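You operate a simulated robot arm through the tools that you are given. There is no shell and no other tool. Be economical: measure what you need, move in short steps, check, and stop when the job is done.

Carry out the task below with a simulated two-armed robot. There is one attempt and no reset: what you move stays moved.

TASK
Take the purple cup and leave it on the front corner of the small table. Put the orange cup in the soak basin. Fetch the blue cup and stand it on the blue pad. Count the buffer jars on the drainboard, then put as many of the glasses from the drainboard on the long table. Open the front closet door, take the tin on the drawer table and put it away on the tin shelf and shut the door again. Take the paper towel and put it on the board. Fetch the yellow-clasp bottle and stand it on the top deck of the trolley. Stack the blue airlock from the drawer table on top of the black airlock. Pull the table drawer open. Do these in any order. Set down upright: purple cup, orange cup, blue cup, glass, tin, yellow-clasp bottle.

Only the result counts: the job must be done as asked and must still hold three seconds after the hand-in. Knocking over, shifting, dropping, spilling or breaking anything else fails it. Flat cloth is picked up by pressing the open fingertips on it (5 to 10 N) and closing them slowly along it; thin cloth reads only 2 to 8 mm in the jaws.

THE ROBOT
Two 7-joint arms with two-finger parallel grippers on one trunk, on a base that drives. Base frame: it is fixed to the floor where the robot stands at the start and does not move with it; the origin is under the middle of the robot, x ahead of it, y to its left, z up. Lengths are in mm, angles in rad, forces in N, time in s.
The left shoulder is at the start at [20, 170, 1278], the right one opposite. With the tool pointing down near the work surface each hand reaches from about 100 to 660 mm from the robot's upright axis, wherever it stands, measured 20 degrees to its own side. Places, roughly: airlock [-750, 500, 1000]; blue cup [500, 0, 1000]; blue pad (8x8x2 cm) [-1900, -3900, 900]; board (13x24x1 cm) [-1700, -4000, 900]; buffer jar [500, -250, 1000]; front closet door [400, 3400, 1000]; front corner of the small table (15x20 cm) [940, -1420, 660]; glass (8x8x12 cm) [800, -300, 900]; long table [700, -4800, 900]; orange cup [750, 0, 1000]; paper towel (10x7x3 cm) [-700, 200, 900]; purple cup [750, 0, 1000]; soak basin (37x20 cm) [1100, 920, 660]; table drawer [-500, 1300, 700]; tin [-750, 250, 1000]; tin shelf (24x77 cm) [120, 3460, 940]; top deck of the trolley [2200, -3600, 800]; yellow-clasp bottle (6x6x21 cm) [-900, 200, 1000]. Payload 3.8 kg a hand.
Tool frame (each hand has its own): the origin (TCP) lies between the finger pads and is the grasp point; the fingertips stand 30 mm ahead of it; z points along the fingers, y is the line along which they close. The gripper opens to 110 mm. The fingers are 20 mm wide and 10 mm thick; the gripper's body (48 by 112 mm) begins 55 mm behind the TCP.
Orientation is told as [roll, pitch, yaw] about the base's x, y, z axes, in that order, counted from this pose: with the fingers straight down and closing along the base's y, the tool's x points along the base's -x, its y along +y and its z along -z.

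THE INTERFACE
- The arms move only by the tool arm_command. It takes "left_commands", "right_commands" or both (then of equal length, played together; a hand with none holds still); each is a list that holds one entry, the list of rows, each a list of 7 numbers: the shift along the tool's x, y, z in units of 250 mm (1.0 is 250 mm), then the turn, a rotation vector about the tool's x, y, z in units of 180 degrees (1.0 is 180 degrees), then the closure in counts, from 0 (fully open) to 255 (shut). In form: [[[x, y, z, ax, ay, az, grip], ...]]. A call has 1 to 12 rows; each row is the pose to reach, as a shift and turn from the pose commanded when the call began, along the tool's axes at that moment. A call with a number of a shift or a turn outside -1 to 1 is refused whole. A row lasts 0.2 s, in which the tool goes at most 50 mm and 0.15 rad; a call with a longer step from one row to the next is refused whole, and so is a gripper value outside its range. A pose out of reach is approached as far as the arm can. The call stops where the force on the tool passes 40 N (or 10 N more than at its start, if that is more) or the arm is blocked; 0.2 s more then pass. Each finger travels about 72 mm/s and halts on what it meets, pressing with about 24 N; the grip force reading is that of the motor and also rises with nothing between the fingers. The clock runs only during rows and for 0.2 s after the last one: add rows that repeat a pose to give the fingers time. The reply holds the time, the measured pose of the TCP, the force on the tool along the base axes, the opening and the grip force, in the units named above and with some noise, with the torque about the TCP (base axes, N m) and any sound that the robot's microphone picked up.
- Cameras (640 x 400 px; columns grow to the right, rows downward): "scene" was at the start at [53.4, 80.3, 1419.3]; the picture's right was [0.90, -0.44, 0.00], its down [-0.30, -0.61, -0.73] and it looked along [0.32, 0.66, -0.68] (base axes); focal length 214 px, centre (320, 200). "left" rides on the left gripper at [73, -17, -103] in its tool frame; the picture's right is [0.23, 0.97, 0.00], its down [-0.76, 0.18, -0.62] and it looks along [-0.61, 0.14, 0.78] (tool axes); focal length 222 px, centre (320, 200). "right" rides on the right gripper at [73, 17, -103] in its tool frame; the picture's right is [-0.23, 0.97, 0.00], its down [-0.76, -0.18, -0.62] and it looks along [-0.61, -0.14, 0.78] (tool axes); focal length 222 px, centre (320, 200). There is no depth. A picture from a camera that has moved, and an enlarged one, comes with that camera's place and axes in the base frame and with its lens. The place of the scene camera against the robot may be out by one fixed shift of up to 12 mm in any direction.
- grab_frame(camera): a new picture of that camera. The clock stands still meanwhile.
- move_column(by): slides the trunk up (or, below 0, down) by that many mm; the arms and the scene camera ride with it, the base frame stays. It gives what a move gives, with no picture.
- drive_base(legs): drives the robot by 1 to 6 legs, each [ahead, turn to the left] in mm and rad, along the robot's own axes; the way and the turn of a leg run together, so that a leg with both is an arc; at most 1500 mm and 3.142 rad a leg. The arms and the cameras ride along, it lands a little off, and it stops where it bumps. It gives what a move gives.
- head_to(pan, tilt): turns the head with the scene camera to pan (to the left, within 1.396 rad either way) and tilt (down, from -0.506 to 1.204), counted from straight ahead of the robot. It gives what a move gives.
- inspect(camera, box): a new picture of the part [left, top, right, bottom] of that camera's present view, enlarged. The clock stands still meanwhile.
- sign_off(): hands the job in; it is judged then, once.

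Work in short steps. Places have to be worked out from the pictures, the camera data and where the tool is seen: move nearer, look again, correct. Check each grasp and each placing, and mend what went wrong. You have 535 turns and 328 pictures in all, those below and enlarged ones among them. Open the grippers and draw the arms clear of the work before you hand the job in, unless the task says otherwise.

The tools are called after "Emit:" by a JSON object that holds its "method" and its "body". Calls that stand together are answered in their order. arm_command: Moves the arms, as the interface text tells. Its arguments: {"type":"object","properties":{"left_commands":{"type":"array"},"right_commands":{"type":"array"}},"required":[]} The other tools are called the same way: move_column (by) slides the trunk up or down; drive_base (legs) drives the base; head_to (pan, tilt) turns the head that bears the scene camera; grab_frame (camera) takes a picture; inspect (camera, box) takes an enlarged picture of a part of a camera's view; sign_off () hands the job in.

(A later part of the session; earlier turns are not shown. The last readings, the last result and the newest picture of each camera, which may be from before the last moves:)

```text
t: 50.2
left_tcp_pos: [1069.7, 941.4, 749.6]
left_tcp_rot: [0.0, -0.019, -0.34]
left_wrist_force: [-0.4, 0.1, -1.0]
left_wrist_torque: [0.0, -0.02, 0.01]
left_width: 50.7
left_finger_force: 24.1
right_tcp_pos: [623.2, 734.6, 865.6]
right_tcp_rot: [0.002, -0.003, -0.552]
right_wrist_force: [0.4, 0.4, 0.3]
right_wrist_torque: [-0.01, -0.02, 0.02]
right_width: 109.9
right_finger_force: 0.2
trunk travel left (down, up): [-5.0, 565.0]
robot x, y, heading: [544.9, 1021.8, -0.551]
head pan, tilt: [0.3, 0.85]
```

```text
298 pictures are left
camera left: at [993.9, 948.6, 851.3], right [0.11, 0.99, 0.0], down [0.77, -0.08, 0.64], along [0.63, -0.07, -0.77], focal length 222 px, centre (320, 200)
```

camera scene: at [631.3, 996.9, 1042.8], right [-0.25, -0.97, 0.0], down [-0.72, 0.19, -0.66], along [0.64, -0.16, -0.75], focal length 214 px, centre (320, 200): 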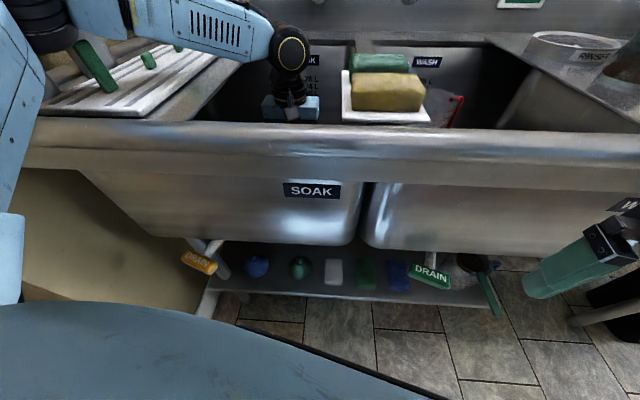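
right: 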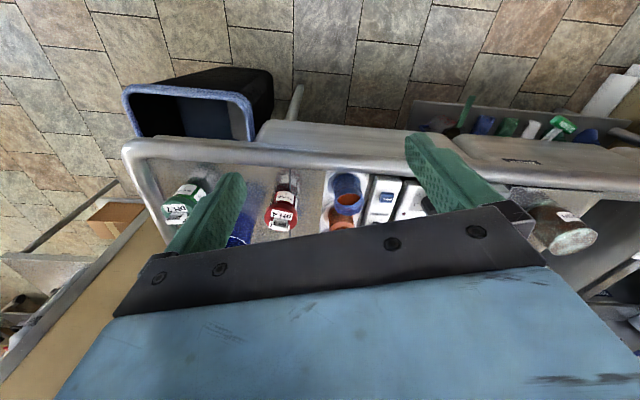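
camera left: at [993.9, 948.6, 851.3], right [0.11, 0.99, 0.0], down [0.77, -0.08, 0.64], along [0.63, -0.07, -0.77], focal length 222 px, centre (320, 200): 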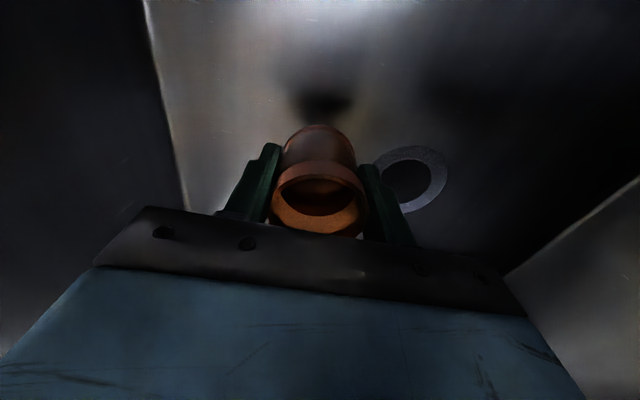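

The pose lags a little and the elbow hangs near the rack's pegs; I hold one step and look at that corner enlarged.

Emit:
{"method": "arm_command", "body": {"left_commands": [[[0, 0, 0.0, 0, 0, 0, 200], [0, 0, 0.0, 0, 0, 0, 200]]]}}

Emit:
{"method": "head_to", "body": {"pan": 0.7, "tilt": 0.5}}

Emit:
{"method": "grab_frame", "body": {"camera": "scene"}}

```text
t: 50.9
left_tcp_pos: [1070.0, 940.8, 748.9]
left_tcp_rot: [0.0, -0.018, -0.337]
left_wrist_force: [-0.6, -1.0, -0.3]
left_wrist_torque: [0.0, -0.02, -0.05]
left_width: 50.7
left_finger_force: 23.6
right_tcp_pos: [623.6, 733.3, 864.4]
right_tcp_rot: [0.005, -0.001, -0.552]
right_wrist_force: [0.3, 0.2, 0.2]
right_wrist_torque: [0.05, -0.02, 0.01]
right_width: 110.0
right_finger_force: 0.0
trunk travel left (down, up): [-5.0, 565.0]
robot x, y, heading: [545.8, 1024.5, -0.55]
head pan, tilt: [0.3, 0.85]
```

```text
t: 51.7
left_tcp_pos: [1070.0, 940.7, 749.4]
left_tcp_rot: [0.0, -0.016, -0.336]
left_wrist_force: [0.1, 0.1, -1.2]
left_wrist_torque: [-0.02, -0.01, 0.0]
left_width: 50.8
left_finger_force: 23.8
right_tcp_pos: [623.5, 734.5, 862.9]
right_tcp_rot: [0.006, -0.001, -0.551]
right_wrist_force: [0.4, 0.6, 1.6]
right_wrist_torque: [0.0, 0.03, -0.02]
right_width: 110.0
right_finger_force: 0.1
trunk travel left (down, up): [-5.0, 565.0]
robot x, y, heading: [546.7, 1021.1, -0.552]
head pan, tilt: [0.7, 0.499]
```

```text
297 pictures are left
camera scene: at [645.0, 1028.6, 1072.0], right [0.15, -0.99, 0.0], down [-0.47, -0.07, -0.88], along [0.87, 0.13, -0.47], focal length 214 px, centre (320, 200)
```

scene: 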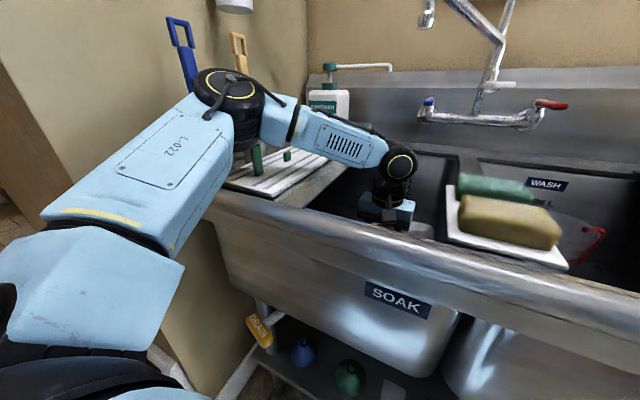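

No contact seems visible between the elbow and the rack. I lower another 20 mm and check tracking.

Emit:
{"method": "arm_command", "body": {"left_commands": [[[0, 0, 0.04, 0, 0, 0, 200], [0, 0, 0.08, 0, 0, 0, 200], [0, 0, 0.08, 0, 0, 0, 200]]]}}

```text
t: 52.5
left_tcp_pos: [1069.9, 936.3, 741.3]
left_tcp_rot: [0.002, -0.04, -0.339]
left_wrist_force: [0.7, 0.8, -1.1]
left_wrist_torque: [-0.02, 0.0, 0.02]
left_width: 50.7
left_finger_force: 24.3
right_tcp_pos: [620.6, 731.5, 864.8]
right_tcp_rot: [0.011, -0.006, -0.551]
right_wrist_force: [-0.5, -0.3, -0.3]
right_wrist_torque: [-0.02, -0.02, 0.01]
right_width: 110.1
right_finger_force: 0.0
trunk travel left (down, up): [-5.0, 565.0]
robot x, y, heading: [545.2, 1023.3, -0.548]
head pan, tilt: [0.7, 0.499]
```

The whole robot is being nudged: an arm link is resting on the bench rim because the shoulder is so low. I back off upward and raise the column, then lower with the arm instead.

Emit:
{"method": "arm_command", "body": {"left_commands": [[[0, 0, -0.05, 0, 0, 0, 200], [0, 0, -0.1, 0, 0, 0, 200], [0, 0, -0.2, 0, 0, 0, 200]]]}}

Emit:
{"method": "move_column", "body": {"by": 115}}

Emit:
{"method": "grab_frame", "body": {"camera": "scene"}}

```text
t: 53.3
left_tcp_pos: [1074.7, 947.1, 769.7]
left_tcp_rot: [0.0, 0.001, -0.33]
left_wrist_force: [-0.3, 0.1, -1.5]
left_wrist_torque: [0.0, 0.03, -0.01]
left_width: 50.8
left_finger_force: 24.2
right_tcp_pos: [627.4, 737.0, 863.1]
right_tcp_rot: [-0.001, 0.0, -0.549]
right_wrist_force: [-0.6, -0.3, -0.7]
right_wrist_torque: [0.07, -0.02, -0.01]
right_width: 109.8
right_finger_force: 0.0
trunk travel left (down, up): [-5.0, 565.0]
robot x, y, heading: [544.7, 1022.2, -0.546]
head pan, tilt: [0.7, 0.499]
```

```text
t: 54.8
left_tcp_pos: [1072.6, 945.7, 886.8]
left_tcp_rot: [-0.001, -0.004, -0.334]
left_wrist_force: [0.0, -0.4, -1.5]
left_wrist_torque: [-0.01, 0.01, -0.02]
left_width: 50.8
left_finger_force: 23.6
right_tcp_pos: [627.8, 735.2, 978.6]
right_tcp_rot: [0.0, 0.001, -0.551]
right_wrist_force: [-0.6, 0.1, -0.8]
right_wrist_torque: [0.0, -0.01, 0.0]
right_width: 109.9
right_finger_force: 0.0
trunk travel left (down, up): [-120.0, 450.0]
robot x, y, heading: [550.0, 1028.7, -0.549]
head pan, tilt: [0.7, 0.499]
```

```text
296 pictures are left
camera scene: at [649.9, 1031.9, 1186.2], right [0.15, -0.99, 0.0], down [-0.47, -0.07, -0.88], along [0.87, 0.13, -0.48], focal length 214 px, centre (320, 200)
```

scene: 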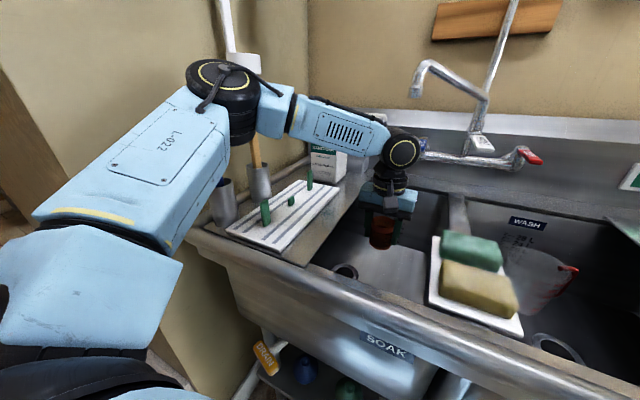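

Now I lower the arm with the higher shoulder.

Emit:
{"method": "arm_command", "body": {"left_commands": [[[0, 0, 0.1, 0, 0, 0, 200], [0, 0, 0.2, 0, 0, 0, 200], [0, 0, 0.3, 0, 0, 0, 200], [0, 0, 0.4, 0, 0, 0, 200], [0, 0, 0.46, 0, 0, 0, 200]]]}}

Emit:
{"method": "grab_frame", "body": {"camera": "scene"}}

```text
t: 56.0
left_tcp_pos: [1069.9, 960.6, 780.9]
left_tcp_rot: [-0.003, -0.006, -0.335]
left_wrist_force: [-0.4, 0.1, -0.6]
left_wrist_torque: [0.01, -0.01, -0.01]
left_width: 50.5
left_finger_force: 24.0
left hand out of reach, approached as far as the arm can: row 4, 5
right_tcp_pos: [627.3, 736.3, 979.0]
right_tcp_rot: [0.0, 0.001, -0.55]
right_wrist_force: [-0.2, 0.2, 0.0]
right_wrist_torque: [0.02, 0.04, 0.01]
right_width: 110.0
right_finger_force: 0.0
trunk travel left (down, up): [-120.0, 450.0]
robot x, y, heading: [545.2, 1023.8, -0.547]
head pan, tilt: [0.7, 0.499]
```

```text
295 pictures are left
camera scene: at [649.8, 1032.0, 1186.3], right [0.15, -0.99, 0.0], down [-0.47, -0.07, -0.88], along [0.87, 0.13, -0.48], focal length 214 px, centre (320, 200)
```

scene: 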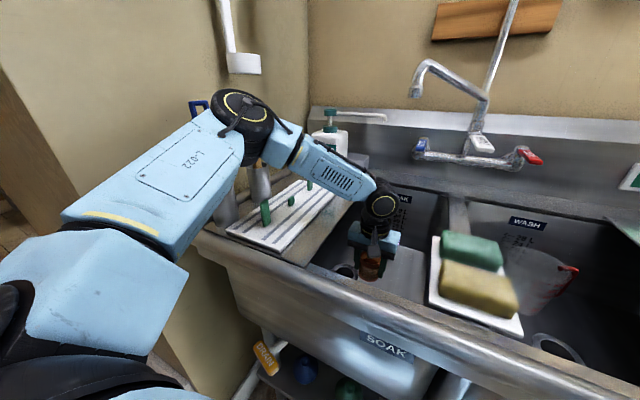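

The sphere of reach ends here, so I bring the cup 40 mm nearer the robot and 15 mm to the right (still within the basin floor), then lower the column by 40.

Emit:
{"method": "arm_command", "body": {"left_commands": [[[0.05, -0.02, 0, 0, 0, 0, 200], [0.11, -0.04, 0, 0, 0, 0, 200], [0.164, -0.068, 0, 0, 0, 0, 200], [0.164, -0.068, 0, 0, 0, 0, 200]]]}}

Emit:
{"method": "move_column", "body": {"by": -40}}

Emit:
{"method": "grab_frame", "body": {"camera": "left"}}

Emit:
{"method": "grab_frame", "body": {"camera": "scene"}}

```text
t: 57.0
left_tcp_pos: [1024.0, 957.5, 780.1]
left_tcp_rot: [-0.003, -0.005, -0.335]
left_wrist_force: [-1.0, -1.0, -1.1]
left_wrist_torque: [0.0, 0.01, -0.01]
left_width: 50.7
left_finger_force: 23.9
right_tcp_pos: [627.6, 736.9, 978.8]
right_tcp_rot: [0.0, 0.002, -0.553]
right_wrist_force: [-0.9, 0.2, 0.1]
right_wrist_torque: [-0.02, -0.01, 0.03]
right_width: 110.1
right_finger_force: 0.0
trunk travel left (down, up): [-120.0, 450.0]
robot x, y, heading: [543.9, 1022.3, -0.554]
head pan, tilt: [0.7, 0.499]
```

```text
t: 57.8
left_tcp_pos: [1023.2, 958.2, 740.4]
left_tcp_rot: [-0.002, -0.004, -0.334]
left_wrist_force: [-1.0, 0.2, -0.5]
left_wrist_torque: [-0.02, -0.01, 0.0]
left_width: 50.7
left_finger_force: 24.1
right_tcp_pos: [627.3, 736.5, 940.5]
right_tcp_rot: [0.0, 0.001, -0.553]
right_wrist_force: [-0.1, -0.1, -0.2]
right_wrist_torque: [0.01, 0.03, 0.02]
right_width: 110.1
right_finger_force: 0.2
trunk travel left (down, up): [-80.0, 490.0]
robot x, y, heading: [544.3, 1021.6, -0.547]
head pan, tilt: [0.7, 0.499]
```

```text
294 pictures are left
camera left: at [949.2, 965.4, 843.6], right [0.11, 0.99, 0.0], down [0.78, -0.08, 0.63], along [0.62, -0.07, -0.78], focal length 222 px, centre (320, 200)
```

left: 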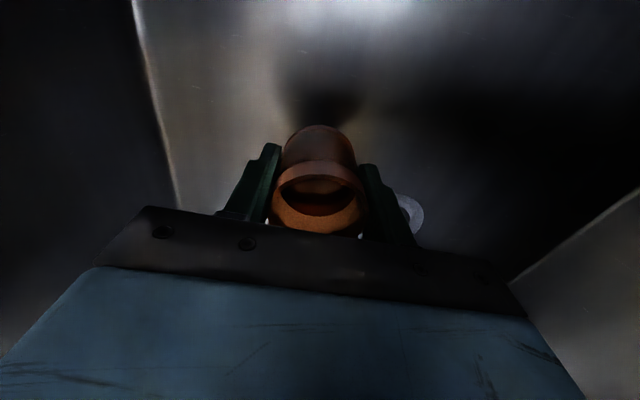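

```text
293 pictures are left
camera scene: at [649.7, 1032.0, 1146.3], right [0.15, -0.99, 0.0], down [-0.47, -0.07, -0.88], along [0.87, 0.13, -0.48], focal length 214 px, centre (320, 200)
```

scene: 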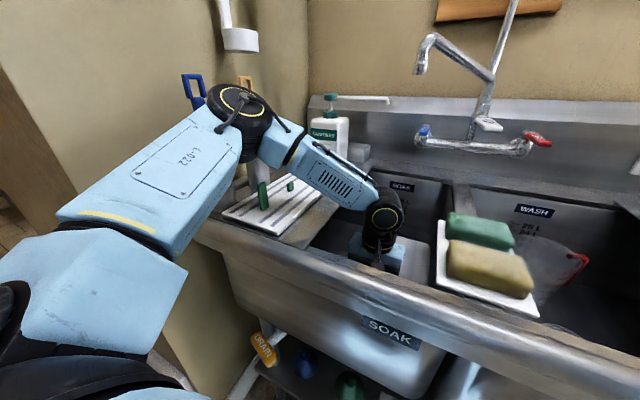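

The cup's shadow is close below it. I lower slowly and look for contact force.

Emit:
{"method": "arm_command", "body": {"left_commands": [[[0, 0, 0.04, 0, 0, 0, 200], [0, 0, 0.08, 0, 0, 0, 200], [0, 0, 0.1, 0, 0, 0, 200], [0, 0, 0.11, 0, 0, 0, 200]]]}}

```text
t: 58.8
left_tcp_pos: [1023.4, 966.6, 720.2]
left_tcp_rot: [-0.002, -0.006, -0.336]
left_wrist_force: [-0.5, 0.3, -0.5]
left_wrist_torque: [-0.01, -0.02, 0.01]
left_width: 50.8
left_finger_force: 24.1
left hand out of reach, approached as far as the arm can: row 2, 3, 4
right_tcp_pos: [626.1, 735.7, 939.6]
right_tcp_rot: [0.0, 0.002, -0.552]
right_wrist_force: [0.1, 0.0, -0.2]
right_wrist_torque: [-0.02, -0.01, -0.01]
right_width: 109.9
right_finger_force: 0.0
trunk travel left (down, up): [-80.0, 490.0]
robot x, y, heading: [549.4, 1023.5, -0.552]
head pan, tilt: [0.7, 0.499]
```

Just short of the floor; I raise the hand 30 mm, lower the column 35, and go down again with the arm.

Emit:
{"method": "arm_command", "body": {"left_commands": [[[0, -0.03, -0.06, 0, 0, 0, 200], [0, -0.03, -0.12, 0, 0, 0, 200]]]}}

Emit:
{"method": "move_column", "body": {"by": -35}}

Emit:
{"method": "arm_command", "body": {"left_commands": [[[0, 0, 0.02, 0, 0, 0, 200], [0, 0, 0.03, 0, 0, 0, 200], [0, 0, 0.03, 0, 0, 0, 200]]]}}

```text
t: 59.4
left_tcp_pos: [1021.7, 958.5, 748.5]
left_tcp_rot: [-0.001, -0.003, -0.335]
left_wrist_force: [-1.2, 0.6, -0.7]
left_wrist_torque: [-0.01, 0.01, 0.01]
left_width: 50.6
left_finger_force: 24.6
right_tcp_pos: [627.4, 736.3, 939.2]
right_tcp_rot: [0.001, 0.0, -0.551]
right_wrist_force: [0.7, 0.1, 0.3]
right_wrist_torque: [0.03, -0.02, 0.02]
right_width: 110.0
right_finger_force: 0.2
trunk travel left (down, up): [-80.0, 490.0]
robot x, y, heading: [541.6, 1026.0, -0.553]
head pan, tilt: [0.7, 0.499]
```

```text
t: 60.2
left_tcp_pos: [1021.7, 958.8, 713.9]
left_tcp_rot: [0.0, -0.005, -0.335]
left_wrist_force: [-0.3, 0.1, -1.5]
left_wrist_torque: [0.02, 0.01, 0.01]
left_width: 50.7
left_finger_force: 23.8
right_tcp_pos: [627.5, 737.7, 904.7]
right_tcp_rot: [0.0, 0.001, -0.551]
right_wrist_force: [-0.6, 0.1, 0.0]
right_wrist_torque: [-0.01, -0.01, 0.0]
right_width: 109.9
right_finger_force: 0.1
trunk travel left (down, up): [-45.0, 525.0]
robot x, y, heading: [545.4, 1023.9, -0.546]
head pan, tilt: [0.7, 0.499]
```

```text
t: 61.0
left_tcp_pos: [1022.0, 959.0, 706.7]
left_tcp_rot: [-0.002, -0.004, -0.334]
left_wrist_force: [-0.4, -0.1, -1.4]
left_wrist_torque: [0.01, 0.0, -0.02]
left_width: 50.7
left_finger_force: 23.6
right_tcp_pos: [628.3, 735.8, 905.2]
right_tcp_rot: [-0.001, 0.0, -0.552]
right_wrist_force: [-0.3, -0.4, 0.2]
right_wrist_torque: [0.02, 0.02, 0.01]
right_width: 110.2
right_finger_force: 0.0
trunk travel left (down, up): [-45.0, 525.0]
robot x, y, heading: [548.0, 1024.6, -0.55]
head pan, tilt: [0.7, 0.499]
```

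No contact yet at 707; I continue in small steps until the force shows.

Emit:
{"method": "arm_command", "body": {"left_commands": [[[0, 0, 0.012, 0, 0, 0, 200], [0, 0, 0.024, 0, 0, 0, 200], [0, 0, 0.024, 0, 0, 0, 200]]]}}

Emit:
{"method": "grab_frame", "body": {"camera": "left"}}

```text
t: 61.8
left_tcp_pos: [1021.2, 960.6, 703.8]
left_tcp_rot: [-0.005, -0.009, -0.334]
left_wrist_force: [0.7, 4.4, 25.3]
left_wrist_torque: [0.38, -0.08, 0.01]
left_width: 50.7
left_finger_force: 23.6
right_tcp_pos: [626.2, 736.1, 904.8]
right_tcp_rot: [0.0, 0.0, -0.552]
right_wrist_force: [-1.2, -0.1, 1.2]
right_wrist_torque: [0.02, -0.03, 0.0]
right_width: 110.1
right_finger_force: 0.1
trunk travel left (down, up): [-45.0, 525.0]
robot x, y, heading: [545.4, 1021.3, -0.55]
head pan, tilt: [0.7, 0.499]
```

```text
292 pictures are left
camera left: at [946.7, 966.7, 806.3], right [0.11, 0.99, -0.01], down [0.77, -0.08, 0.63], along [0.63, -0.07, -0.78], focal length 222 px, centre (320, 200)
```

left: 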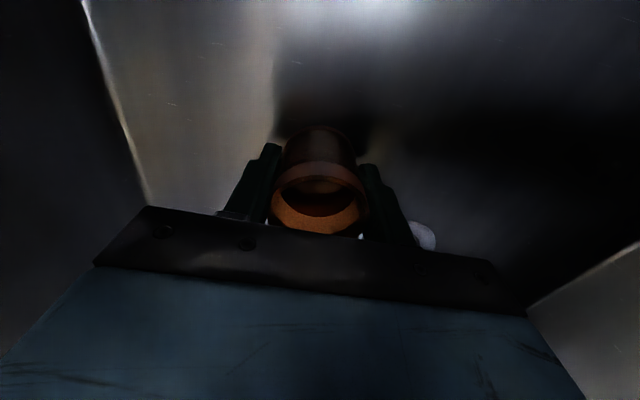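

Contact with the floor (25 N). I ease up 1.5 mm and open slowly.

Emit:
{"method": "arm_command", "body": {"left_commands": [[[0, 0, -0.008, 0, 0, 0, 200], [0, 0, -0.008, 0, 0, 0, 140], [0, 0, -0.008, 0, 0, 0, 110], [0, 0, -0.008, 0, 0, 0, 80], [0, 0, -0.008, 0, 0, 0, 80]]]}}

Emit:
{"method": "grab_frame", "body": {"camera": "left"}}

```text
t: 63.0
left_tcp_pos: [1021.3, 959.5, 703.9]
left_tcp_rot: [0.0, -0.003, -0.336]
left_wrist_force: [-0.3, 0.2, 0.2]
left_wrist_torque: [0.01, -0.01, -0.03]
left_width: 75.7
left_finger_force: 0.1
right_tcp_pos: [627.0, 736.0, 904.2]
right_tcp_rot: [-0.001, 0.0, -0.552]
right_wrist_force: [-0.3, -0.6, 0.0]
right_wrist_torque: [0.02, 0.0, -0.03]
right_width: 110.0
right_finger_force: 0.1
trunk travel left (down, up): [-45.0, 525.0]
robot x, y, heading: [543.3, 1025.9, -0.555]
head pan, tilt: [0.7, 0.499]
```

```text
291 pictures are left
camera left: at [947.0, 966.4, 806.0], right [0.11, 0.99, 0.0], down [0.78, -0.08, 0.63], along [0.62, -0.07, -0.78], focal length 222 px, centre (320, 200)
```

left: 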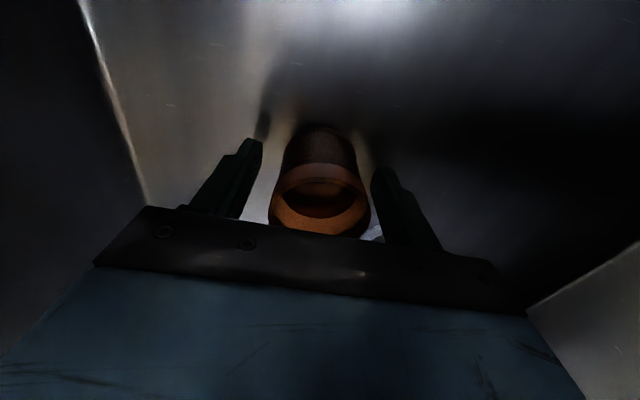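

The cup stands free. I raise the hand straight up, then the column.

Emit:
{"method": "arm_command", "body": {"left_commands": [[[0, 0, -0.1, 0, 0, 0, 80], [0, 0, -0.22, 0, 0, 0, 80], [0, 0, -0.36, 0, 0, 0, 80], [0, 0, -0.5, 0, 0, 0, 80], [0, 0, -0.65, 0, 0, 0, 80], [0, 0, -0.8, 0, 0, 0, 80]]]}}

Emit:
{"method": "move_column", "body": {"by": 170}}

Emit:
{"method": "head_to", "body": {"pan": 0.3, "tilt": 0.85}}

Emit:
{"method": "grab_frame", "body": {"camera": "scene"}}

Emit:
{"method": "grab_frame", "body": {"camera": "left"}}

```text
t: 64.4
left_tcp_pos: [1021.8, 957.9, 904.9]
left_tcp_rot: [-0.002, -0.003, -0.337]
left_wrist_force: [-0.1, 0.0, 0.0]
left_wrist_torque: [-0.01, -0.02, 0.03]
left_width: 75.5
left_finger_force: 0.0
right_tcp_pos: [626.2, 736.1, 904.7]
right_tcp_rot: [0.0, 0.001, -0.552]
right_wrist_force: [0.4, 0.2, 0.3]
right_wrist_torque: [0.02, 0.0, -0.01]
right_width: 110.0
right_finger_force: 0.0
trunk travel left (down, up): [-45.0, 525.0]
robot x, y, heading: [551.2, 1024.0, -0.552]
head pan, tilt: [0.7, 0.499]
```

```text
t: 66.3
left_tcp_pos: [1022.2, 958.0, 1073.1]
left_tcp_rot: [-0.001, -0.004, -0.333]
left_wrist_force: [0.2, 0.7, -0.3]
left_wrist_torque: [-0.02, 0.0, 0.0]
left_width: 75.4
left_finger_force: 0.2
right_tcp_pos: [627.7, 735.9, 1073.7]
right_tcp_rot: [0.0, 0.001, -0.552]
right_wrist_force: [0.3, -1.0, -1.0]
right_wrist_torque: [-0.01, 0.02, -0.01]
right_width: 109.9
right_finger_force: 0.1
trunk travel left (down, up): [-215.0, 355.0]
robot x, y, heading: [546.8, 1025.3, -0.551]
head pan, tilt: [0.7, 0.499]
```

```text
t: 67.2
left_tcp_pos: [1021.8, 957.7, 1073.2]
left_tcp_rot: [-0.001, -0.003, -0.334]
left_wrist_force: [-0.2, -0.1, 0.0]
left_wrist_torque: [0.01, 0.04, 0.01]
left_width: 75.6
left_finger_force: 0.1
right_tcp_pos: [626.9, 736.0, 1074.0]
right_tcp_rot: [0.001, 0.002, -0.552]
right_wrist_force: [0.8, -0.2, -0.7]
right_wrist_torque: [0.03, 0.0, 0.01]
right_width: 109.7
right_finger_force: 0.0
trunk travel left (down, up): [-215.0, 355.0]
robot x, y, heading: [546.4, 1022.1, -0.554]
head pan, tilt: [0.3, 0.85]
```

```text
290 pictures are left
camera scene: at [635.5, 999.1, 1251.4], right [-0.25, -0.97, 0.0], down [-0.73, 0.19, -0.66], along [0.64, -0.16, -0.75], focal length 214 px, centre (320, 200)
```

scene: 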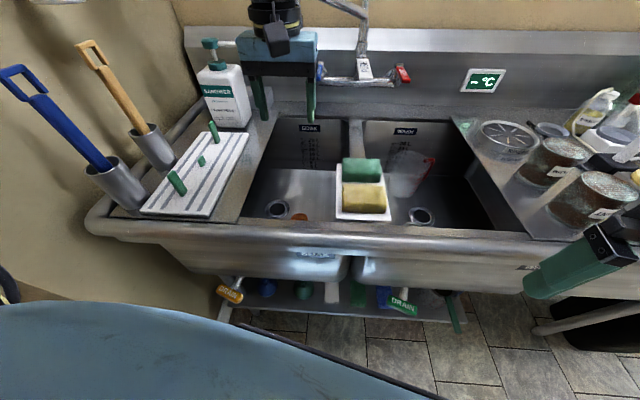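

```text
289 pictures are left
camera left: at [946.7, 965.1, 1176.2], right [0.11, 0.99, 0.0], down [0.78, -0.08, 0.63], along [0.62, -0.07, -0.78], focal length 222 px, centre (320, 200)
```

left: 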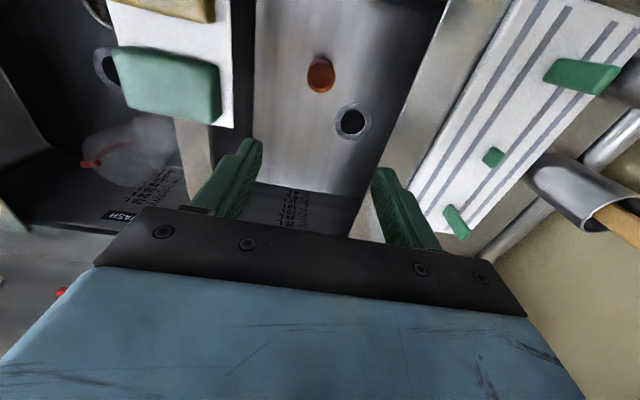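

The orange cup stands upright in the soak basin. I retract the left hand and look over the left shoulder toward the drawer table.

Emit:
{"method": "arm_command", "body": {"left_commands": [[[0.15, 0, -0.05, 0, 0, 0, 80], [0.3, 0, -0.1, 0, 0, 0, 80], [0.45, 0, -0.1, 0, 0, 0, 80], [0.6, 0, -0.1, 0, 0, 0, 80], [0.75, 0, -0.1, 0, 0, 0, 80]]]}}

Emit:
{"method": "drive_base", "body": {"legs": [[-150, 0], [0, 3.1]]}}

Emit:
{"method": "head_to", "body": {"pan": 0.5, "tilt": 0.5}}

Emit:
{"method": "grab_frame", "body": {"camera": "scene"}}

Emit:
{"method": "head_to", "body": {"pan": -0.6, "tilt": 0.5}}

Emit:
{"method": "grab_frame", "body": {"camera": "scene"}}

```text
t: 68.4
left_tcp_pos: [843.7, 1020.4, 1095.8]
left_tcp_rot: [-0.002, -0.005, -0.334]
left_wrist_force: [-0.1, -0.4, 0.2]
left_wrist_torque: [0.02, 0.0, 0.0]
left_width: 75.8
left_finger_force: 0.1
right_tcp_pos: [627.7, 737.1, 1074.7]
right_tcp_rot: [0.001, 0.001, -0.551]
right_wrist_force: [-0.5, -0.3, 0.7]
right_wrist_torque: [0.0, 0.01, -0.05]
right_width: 110.0
right_finger_force: 0.1
trunk travel left (down, up): [-215.0, 355.0]
robot x, y, heading: [545.8, 1022.3, -0.549]
head pan, tilt: [0.3, 0.85]
```

```text
t: 77.0
left_tcp_pos: [119.0, 1123.3, 1095.8]
left_tcp_rot: [-0.003, -0.004, 2.746]
left_wrist_force: [0.6, 1.5, 0.5]
left_wrist_torque: [0.01, -0.02, -0.01]
left_width: 75.2
left_finger_force: 0.1
right_tcp_pos: [354.0, 1393.3, 1074.2]
right_tcp_rot: [-0.002, 0.0, 2.533]
right_wrist_force: [0.0, 0.1, -0.1]
right_wrist_torque: [0.0, -0.01, 0.02]
right_width: 110.1
right_finger_force: 0.0
trunk travel left (down, up): [-215.0, 355.0]
robot x, y, heading: [415.9, 1106.2, 2.536]
head pan, tilt: [0.3, 0.85]
```

```text
t: 77.8
left_tcp_pos: [120.3, 1123.3, 1095.7]
left_tcp_rot: [-0.001, -0.005, 2.747]
left_wrist_force: [0.9, 0.4, 0.5]
left_wrist_torque: [0.0, -0.01, -0.02]
left_width: 75.4
left_finger_force: 0.0
right_tcp_pos: [353.5, 1394.4, 1075.6]
right_tcp_rot: [0.0, 0.0, 2.532]
right_wrist_force: [-0.4, -1.0, -1.1]
right_wrist_torque: [0.01, 0.01, 0.0]
right_width: 110.0
right_finger_force: 0.1
trunk travel left (down, up): [-215.0, 355.0]
robot x, y, heading: [418.8, 1097.7, 2.533]
head pan, tilt: [0.499, 0.499]
```

```text
288 pictures are left
camera scene: at [305.6, 1130.3, 1281.2], right [0.11, 0.99, 0.0], down [0.48, -0.05, -0.88], along [-0.87, 0.1, -0.48], focal length 214 px, centre (320, 200)
```

scene: 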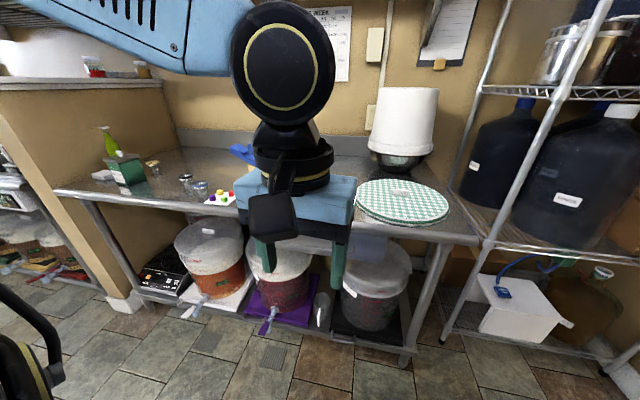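

```text
t: 79.1
left_tcp_pos: [119.8, 1123.5, 1096.0]
left_tcp_rot: [-0.002, -0.004, 2.747]
left_wrist_force: [0.3, 0.2, -0.2]
left_wrist_torque: [0.02, 0.0, 0.02]
left_width: 75.5
left_finger_force: 0.1
right_tcp_pos: [354.0, 1393.8, 1073.6]
right_tcp_rot: [-0.001, 0.0, 2.533]
right_wrist_force: [-0.2, -0.5, 0.6]
right_wrist_torque: [-0.01, 0.0, 0.01]
right_width: 109.9
right_finger_force: 0.1
trunk travel left (down, up): [-215.0, 355.0]
robot x, y, heading: [420.6, 1103.1, 2.531]
head pan, tilt: [-0.6, 0.499]
```

```text
287 pictures are left
camera scene: at [363.8, 1205.4, 1281.3], right [0.94, 0.35, 0.0], down [0.17, -0.45, -0.88], along [-0.31, 0.82, -0.48], focal length 214 px, centre (320, 200)
```

scene: 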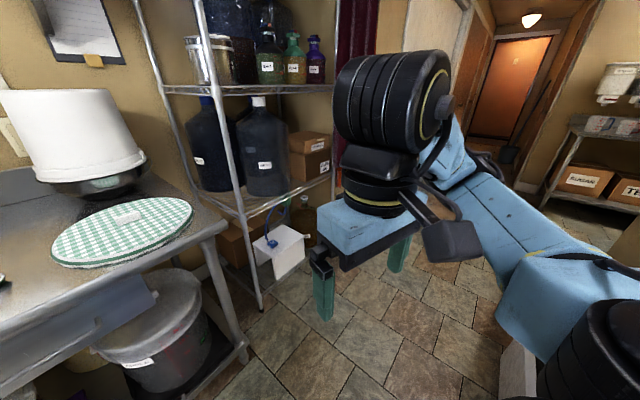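

The drawer table lies along the wall at x<−200. I drive in front of the drawer at about (200,1270), facing it, and look.

Emit:
{"method": "drive_base", "body": {"legs": [[270, 0], [0, 0.61]]}}

Emit:
{"method": "arm_command", "body": {"left_commands": [[[0, 0.15, 0, 0, 0, 0, 80], [0, 0.3, 0, 0, 0, 0, 80], [0, 0.45, 0, 0, 0, 0, 80], [0.1, 0.6, 0, 0, 0, 0, 80]]]}}

Emit:
{"method": "head_to", "body": {"pan": 0, "tilt": 0.75}}

Emit:
{"method": "grab_frame", "body": {"camera": "scene"}}

```text
t: 82.8
left_tcp_pos: [-57.1, 1098.4, 1095.6]
left_tcp_rot: [-0.002, -0.002, -2.912]
left_wrist_force: [0.0, -0.3, -0.9]
left_wrist_torque: [0.02, 0.0, 0.0]
left_width: 75.6
left_finger_force: 0.1
right_tcp_pos: [-26.1, 1454.3, 1074.1]
right_tcp_rot: [0.001, 0.0, -3.127]
right_wrist_force: [0.6, 0.1, 0.6]
right_wrist_torque: [0.01, -0.03, -0.04]
right_width: 109.9
right_finger_force: 0.2
trunk travel left (down, up): [-215.0, 355.0]
robot x, y, heading: [197.1, 1253.8, -3.128]
head pan, tilt: [-0.6, 0.499]
```

```text
t: 83.8
left_tcp_pos: [2.5, 955.3, 1094.8]
left_tcp_rot: [-0.003, -0.005, -2.914]
left_wrist_force: [-0.6, -0.1, 0.1]
left_wrist_torque: [0.04, -0.01, 0.01]
left_width: 75.6
left_finger_force: 0.0
right_tcp_pos: [-26.0, 1454.2, 1075.2]
right_tcp_rot: [0.0, -0.001, -3.126]
right_wrist_force: [0.4, 0.2, 0.2]
right_wrist_torque: [0.02, 0.02, -0.03]
right_width: 110.0
right_finger_force: 0.0
trunk travel left (down, up): [-215.0, 355.0]
robot x, y, heading: [200.4, 1258.6, -3.128]
head pan, tilt: [-0.6, 0.499]
```

```text
t: 84.8
left_tcp_pos: [0.1, 956.4, 1095.8]
left_tcp_rot: [-0.001, -0.005, -2.911]
left_wrist_force: [-0.3, 1.0, 0.9]
left_wrist_torque: [0.02, 0.04, 0.02]
left_width: 75.5
left_finger_force: 0.1
right_tcp_pos: [-26.3, 1455.9, 1074.2]
right_tcp_rot: [-0.001, -0.001, -3.126]
right_wrist_force: [0.1, 0.5, -0.4]
right_wrist_torque: [0.0, 0.02, -0.01]
right_width: 110.0
right_finger_force: 0.1
trunk travel left (down, up): [-215.0, 355.0]
robot x, y, heading: [193.5, 1255.2, -3.123]
head pan, tilt: [0.0, 0.75]
```

```text
286 pictures are left
camera scene: at [88.1, 1261.1, 1259.4], right [-0.01, 1.0, 0.0], down [0.68, 0.01, -0.73], along [-0.73, -0.01, -0.68], focal length 214 px, centre (320, 200)
```

scene: 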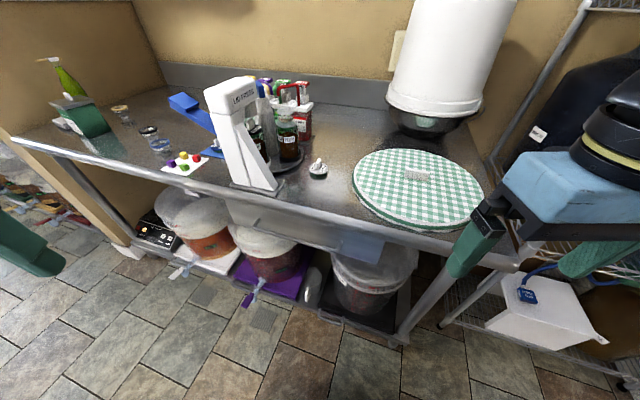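

I enlarge the drawer front and the table's left half.

Emit:
{"method": "inspect", "body": {"camera": "scene", "box": [200, 170, 440, 320]}}

Emit:
{"method": "inspect", "body": {"camera": "scene", "box": [20, 50, 330, 240]}}

```text
2.67 times, centred on (320, 245) of scene
camera zoom: at [88.1, 1261.1, 1259.4], right [-0.01, 1.0, 0.0], down [0.68, 0.01, -0.73], along [-0.73, -0.01, -0.68], focal length 572 px, centre (320, 80)
```

zoom: 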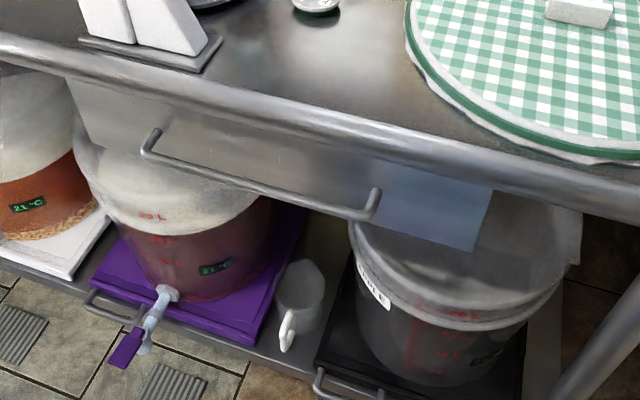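

```text
2.06 times, centred on (175, 145) of scene
camera zoom: at [88.1, 1261.1, 1259.4], right [-0.01, 1.0, 0.0], down [0.68, 0.01, -0.73], along [-0.73, -0.01, -0.68], focal length 443 px, centre (619, 314)
```

zoom: 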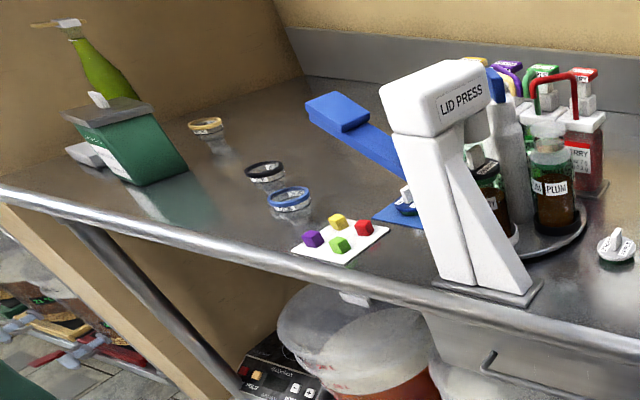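

The drawer has a bar handle (I'll open it last so it doesn't block my way). Now I go to the other half of the table, standing about (−170,290), facing it.

Emit:
{"method": "drive_base", "body": {"legs": [[0, 1.19], [1030, 0], [0, -1.507]]}}

Emit:
{"method": "grab_frame", "body": {"camera": "scene"}}

```text
t: 89.2
left_tcp_pos: [376.2, 896.7, 1094.0]
left_tcp_rot: [-0.006, -0.009, -1.727]
left_wrist_force: [1.1, -0.7, 0.6]
left_wrist_torque: [-0.01, -0.01, 0.01]
left_width: 75.4
left_finger_force: 0.0
right_tcp_pos: [-95.7, 1061.0, 1073.8]
right_tcp_rot: [-0.005, 0.003, -1.953]
right_wrist_force: [0.7, 0.1, -0.7]
right_wrist_torque: [-0.01, 0.0, 0.0]
right_width: 109.9
right_finger_force: 0.1
trunk travel left (down, up): [-215.0, 355.0]
robot x, y, heading: [169.6, 1186.8, -1.944]
head pan, tilt: [0.0, 0.75]
stopped in leg 2: the robot was blocked; the commanded pose is now the measured one
```

```text
283 pictures are left
camera scene: at [132.8, 1100.5, 1260.0], right [-0.93, 0.37, 0.0], down [0.25, 0.63, -0.73], along [-0.27, -0.68, -0.68], focal length 214 px, centre (320, 200)
```

scene: 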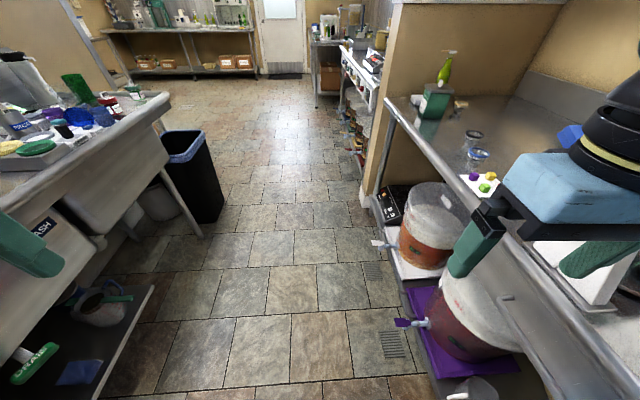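

The drive was blocked after 70 mm. I look to the right side for what touches.

Emit:
{"method": "head_to", "body": {"pan": -1.2, "tilt": 0.7}}

Emit:
{"method": "grab_frame", "body": {"camera": "scene"}}

Emit:
{"method": "head_to", "body": {"pan": 1.2, "tilt": 0.7}}

Emit:
{"method": "grab_frame", "body": {"camera": "scene"}}

```text
t: 90.6
left_tcp_pos: [377.4, 897.0, 1095.8]
left_tcp_rot: [-0.005, -0.007, -1.727]
left_wrist_force: [1.0, -0.5, -0.2]
left_wrist_torque: [0.02, 0.03, 0.01]
left_width: 75.4
left_finger_force: 0.0
right_tcp_pos: [-96.7, 1062.2, 1073.4]
right_tcp_rot: [-0.004, 0.005, -1.951]
right_wrist_force: [0.6, 0.2, -0.1]
right_wrist_torque: [-0.04, -0.02, 0.0]
right_width: 109.9
right_finger_force: 0.0
trunk travel left (down, up): [-215.0, 355.0]
robot x, y, heading: [170.6, 1188.5, -1.943]
head pan, tilt: [-1.201, 0.7]
```

```text
282 pictures are left
camera scene: at [77.8, 1179.2, 1264.1], right [0.0, 1.0, -0.01], down [0.64, -0.01, -0.77], along [-0.77, 0.0, -0.64], focal length 214 px, centre (320, 200)
```

scene: 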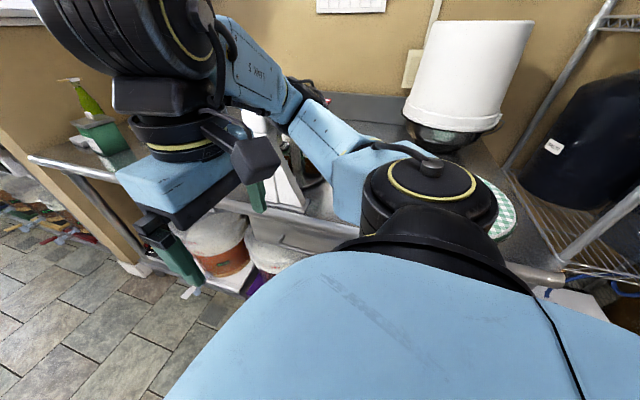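

```text
t: 92.8
left_tcp_pos: [378.6, 896.9, 1096.1]
left_tcp_rot: [-0.004, -0.009, -1.729]
left_wrist_force: [0.2, 0.1, 0.1]
left_wrist_torque: [-0.01, -0.01, 0.0]
left_width: 75.6
left_finger_force: 0.1
right_tcp_pos: [-96.1, 1061.6, 1073.9]
right_tcp_rot: [-0.006, 0.004, -1.951]
right_wrist_force: [-1.2, -0.3, -0.7]
right_wrist_torque: [0.03, -0.03, 0.01]
right_width: 110.2
right_finger_force: 0.0
trunk travel left (down, up): [-215.0, 355.0]
robot x, y, heading: [171.5, 1187.4, -1.947]
head pan, tilt: [1.201, 0.7]
```

```text
281 pictures are left
camera scene: at [225.0, 1121.6, 1263.8], right [-0.68, -0.74, 0.01], down [-0.48, 0.43, -0.77], along [0.56, -0.52, -0.64], focal length 214 px, centre (320, 200)
```

scene: 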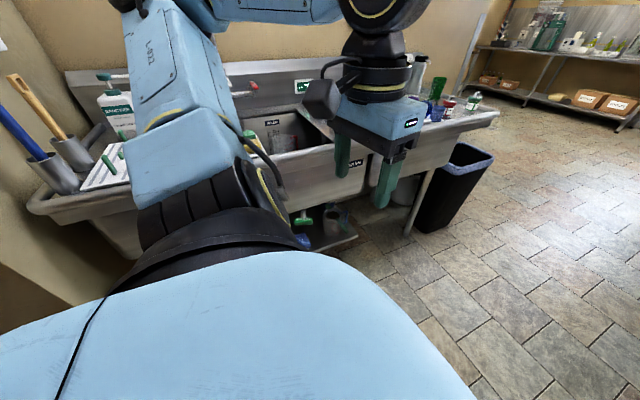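

The right elbow hangs over the table close to the lid press, most likely the contact. I back off 60 mm and raise the column 250 so elbows pass above everything.

Emit:
{"method": "drive_base", "body": {"legs": [[-60, 0]]}}

Emit:
{"method": "move_column", "body": {"by": 250}}

Emit:
{"method": "head_to", "body": {"pan": -1.0, "tilt": 0.85}}

Emit:
{"method": "grab_frame", "body": {"camera": "scene"}}

```text
t: 93.7
left_tcp_pos: [397.4, 950.2, 1096.7]
left_tcp_rot: [-0.003, -0.005, -1.722]
left_wrist_force: [-1.0, 0.2, -0.2]
left_wrist_torque: [-0.03, 0.01, -0.01]
left_width: 75.7
left_finger_force: 0.1
right_tcp_pos: [-77.6, 1113.9, 1073.2]
right_tcp_rot: [-0.003, 0.006, -1.95]
right_wrist_force: [-0.2, 1.0, 0.2]
right_wrist_torque: [0.03, 0.02, 0.0]
right_width: 109.9
right_finger_force: 0.1
trunk travel left (down, up): [-215.0, 355.0]
robot x, y, heading: [190.4, 1240.1, -1.946]
head pan, tilt: [1.201, 0.7]
```

```text
t: 96.3
left_tcp_pos: [395.9, 948.9, 1344.6]
left_tcp_rot: [-0.001, -0.003, -1.725]
left_wrist_force: [-0.3, -0.4, -1.2]
left_wrist_torque: [0.01, -0.03, -0.01]
left_width: 75.4
left_finger_force: 0.0
right_tcp_pos: [-77.6, 1111.2, 1322.7]
right_tcp_rot: [-0.003, 0.009, -1.949]
right_wrist_force: [0.2, 0.6, 0.2]
right_wrist_torque: [-0.02, 0.01, -0.01]
right_width: 110.0
right_finger_force: 0.0
trunk travel left (down, up): [-465.0, 105.0]
robot x, y, heading: [189.8, 1241.6, -1.941]
head pan, tilt: [1.201, 0.7]
```

```text
t: 98.4
left_tcp_pos: [396.1, 948.7, 1345.2]
left_tcp_rot: [-0.004, -0.003, -1.724]
left_wrist_force: [0.0, -0.2, 0.7]
left_wrist_torque: [0.04, -0.02, 0.0]
left_width: 75.5
left_finger_force: 0.1
right_tcp_pos: [-78.6, 1112.1, 1322.2]
right_tcp_rot: [-0.002, 0.012, -1.948]
right_wrist_force: [-0.2, 0.8, 0.1]
right_wrist_torque: [0.05, 0.02, 0.0]
right_width: 109.8
right_finger_force: 0.1
trunk travel left (down, up): [-465.0, 105.0]
robot x, y, heading: [192.7, 1243.1, -1.946]
head pan, tilt: [-1.0, 0.85]
```

```text
280 pictures are left
camera scene: at [103.2, 1213.7, 1501.3], right [-0.2, 0.98, 0.0], down [0.74, 0.15, -0.66], along [-0.65, -0.13, -0.75], focal length 214 px, centre (320, 200)
```

scene: 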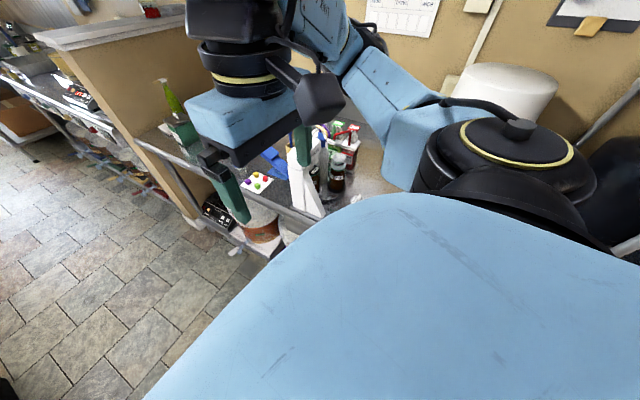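

The lid press stands as before. With the column high, I drive along the table again.

Emit:
{"method": "drive_base", "body": {"legs": [[500, 0]]}}

```text
t: 101.3
left_tcp_pos: [214.8, 486.0, 1344.1]
left_tcp_rot: [0.0, -0.004, -1.726]
left_wrist_force: [0.0, 0.0, -0.1]
left_wrist_torque: [-0.02, -0.03, -0.01]
left_width: 75.5
left_finger_force: 0.0
right_tcp_pos: [-259.4, 649.3, 1323.0]
right_tcp_rot: [-0.003, 0.011, -1.95]
right_wrist_force: [-1.1, -0.6, 0.1]
right_wrist_torque: [0.04, -0.04, -0.02]
right_width: 109.8
right_finger_force: 0.1
trunk travel left (down, up): [-465.0, 105.0]
robot x, y, heading: [8.3, 774.4, -1.945]
head pan, tilt: [-1.0, 0.85]
```

Good. I go on another 520 and turn to face the table.

Emit:
{"method": "drive_base", "body": {"legs": [[520, 0], [0, -1.5]]}}

Emit:
{"method": "head_to", "body": {"pan": 0.0, "tilt": 0.75}}

Emit:
{"method": "grab_frame", "body": {"camera": "scene"}}

```text
t: 106.8
left_tcp_pos: [-327.3, -25.5, 1344.7]
left_tcp_rot: [-0.003, -0.002, -2.763]
left_wrist_force: [0.6, 0.7, 0.2]
left_wrist_torque: [-0.02, 0.0, 0.02]
left_width: 75.4
left_finger_force: 0.1
right_tcp_pos: [-427.9, 465.6, 1322.1]
right_tcp_rot: [0.0, 0.012, -2.984]
right_wrist_force: [0.3, -0.3, -0.1]
right_wrist_torque: [-0.01, -0.01, 0.01]
right_width: 110.1
right_finger_force: 0.1
trunk travel left (down, up): [-465.0, 105.0]
robot x, y, heading: [-175.3, 302.0, -2.976]
head pan, tilt: [-1.0, 0.85]
stopped in leg 2: the robot was blocked; the commanded pose is now the measured one
```

```text
t: 108.1
left_tcp_pos: [-326.4, -26.7, 1344.5]
left_tcp_rot: [-0.003, -0.004, -2.763]
left_wrist_force: [0.2, -0.4, 1.1]
left_wrist_torque: [0.02, -0.02, 0.02]
left_width: 75.4
left_finger_force: 0.1
right_tcp_pos: [-426.7, 465.1, 1322.2]
right_tcp_rot: [-0.004, 0.011, -2.985]
right_wrist_force: [-0.1, 0.3, 0.7]
right_wrist_torque: [0.01, -0.02, -0.01]
right_width: 110.1
right_finger_force: 0.0
trunk travel left (down, up): [-465.0, 105.0]
robot x, y, heading: [-181.7, 296.2, -2.973]
head pan, tilt: [0.0, 0.75]
```

```text
279 pictures are left
camera scene: at [-284.6, 288.2, 1509.3], right [-0.16, 0.99, 0.0], down [0.67, 0.11, -0.73], along [-0.72, -0.12, -0.68], focal length 214 px, centre (320, 200)
```

scene: 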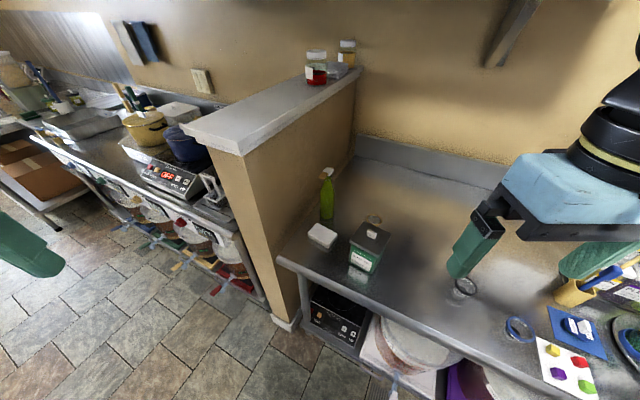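

A clear view of the table: bottle, white block, green box (tin?), rings. The turn was blocked, so I look to the right at the right arm.

Emit:
{"method": "head_to", "body": {"pan": -1.1, "tilt": 0.55}}

Emit:
{"method": "grab_frame", "body": {"camera": "scene"}}

```text
t: 109.4
left_tcp_pos: [-325.8, -26.6, 1344.7]
left_tcp_rot: [-0.003, -0.003, -2.764]
left_wrist_force: [0.7, 0.6, -0.2]
left_wrist_torque: [-0.02, -0.01, 0.02]
left_width: 75.4
left_finger_force: 0.0
right_tcp_pos: [-427.7, 464.8, 1323.0]
right_tcp_rot: [-0.001, 0.011, -2.985]
right_wrist_force: [0.2, 0.6, 0.0]
right_wrist_torque: [-0.03, -0.02, 0.0]
right_width: 110.1
right_finger_force: 0.0
trunk travel left (down, up): [-465.0, 105.0]
robot x, y, heading: [-176.7, 300.9, -2.978]
head pan, tilt: [-1.1, 0.55]
```

```text
278 pictures are left
camera scene: at [-256.1, 373.9, 1526.7], right [0.8, 0.59, 0.0], down [0.31, -0.42, -0.85], along [-0.51, 0.69, -0.52], focal length 214 px, centre (320, 200)
```

scene: 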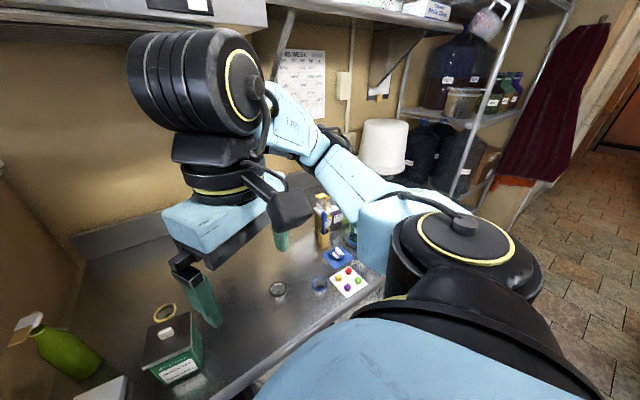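

The right wrist meets the wall shelf overhead. I turn back slightly, lower the column 170 and retry the turn.

Emit:
{"method": "drive_base", "body": {"legs": [[0, 0.06]]}}

Emit:
{"method": "move_column", "body": {"by": -170}}

Emit:
{"method": "drive_base", "body": {"legs": [[0, -0.3]]}}

Emit:
{"method": "head_to", "body": {"pan": 0.0, "tilt": 0.8}}

Emit:
{"method": "grab_frame", "body": {"camera": "scene"}}

```text
t: 110.2
left_tcp_pos: [-306.6, -34.6, 1344.8]
left_tcp_rot: [-0.003, -0.003, -2.702]
left_wrist_force: [0.0, 0.2, -0.4]
left_wrist_torque: [-0.03, 0.04, 0.01]
left_width: 75.5
left_finger_force: 0.0
right_tcp_pos: [-436.9, 450.7, 1322.8]
right_tcp_rot: [-0.001, 0.011, -2.924]
right_wrist_force: [-1.1, -0.5, 0.0]
right_wrist_torque: [0.03, 0.03, 0.0]
right_width: 110.2
right_finger_force: 0.0
trunk travel left (down, up): [-465.0, 105.0]
robot x, y, heading: [-181.5, 298.4, -2.922]
head pan, tilt: [-1.1, 0.55]
```

```text
t: 112.2
left_tcp_pos: [-306.9, -34.5, 1174.6]
left_tcp_rot: [-0.004, -0.001, -2.704]
left_wrist_force: [0.3, 0.4, 0.2]
left_wrist_torque: [0.0, 0.0, 0.01]
left_width: 75.4
left_finger_force: 0.1
right_tcp_pos: [-436.9, 450.2, 1151.8]
right_tcp_rot: [-0.001, 0.011, -2.926]
right_wrist_force: [0.0, -0.3, 0.2]
right_wrist_torque: [-0.01, 0.0, -0.02]
right_width: 110.0
right_finger_force: 0.1
trunk travel left (down, up): [-295.0, 275.0]
robot x, y, heading: [-176.1, 301.3, -2.919]
head pan, tilt: [-1.1, 0.55]
```

```text
t: 113.0
left_tcp_pos: [-330.4, -25.9, 1175.2]
left_tcp_rot: [-0.001, -0.004, -2.772]
left_wrist_force: [-0.2, 0.8, 0.6]
left_wrist_torque: [0.03, 0.02, 0.01]
left_width: 75.4
left_finger_force: 0.0
right_tcp_pos: [-426.4, 467.4, 1152.4]
right_tcp_rot: [-0.002, 0.013, -2.993]
right_wrist_force: [0.5, 0.0, 0.4]
right_wrist_torque: [-0.01, 0.01, 0.02]
right_width: 110.1
right_finger_force: 0.0
trunk travel left (down, up): [-295.0, 275.0]
robot x, y, heading: [-178.0, 299.2, -2.983]
head pan, tilt: [-1.1, 0.55]
stopped in leg 1: the robot was blocked; the commanded pose is now the measured one
```

```text
t: 114.4
left_tcp_pos: [-329.8, -24.5, 1174.8]
left_tcp_rot: [0.0, -0.003, -2.772]
left_wrist_force: [0.4, -0.5, -0.4]
left_wrist_torque: [-0.01, 0.01, 0.01]
left_width: 75.6
left_finger_force: 0.1
right_tcp_pos: [-425.7, 466.5, 1152.6]
right_tcp_rot: [-0.002, 0.009, -2.993]
right_wrist_force: [-0.5, 0.5, -0.3]
right_wrist_torque: [0.01, -0.04, 0.0]
right_width: 110.1
right_finger_force: 0.0
trunk travel left (down, up): [-295.0, 275.0]
robot x, y, heading: [-176.2, 297.7, -2.979]
head pan, tilt: [0.0, 0.799]
```

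```text
277 pictures are left
camera scene: at [-282.5, 289.2, 1335.3], right [-0.16, 0.99, 0.0], down [0.71, 0.11, -0.7], along [-0.69, -0.11, -0.72], focal length 214 px, centre (320, 200)
```

scene: 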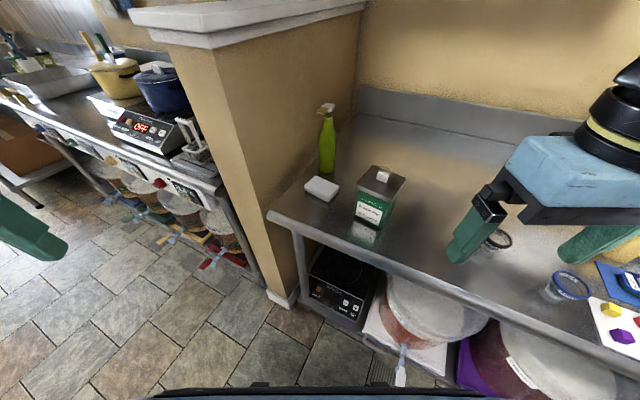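

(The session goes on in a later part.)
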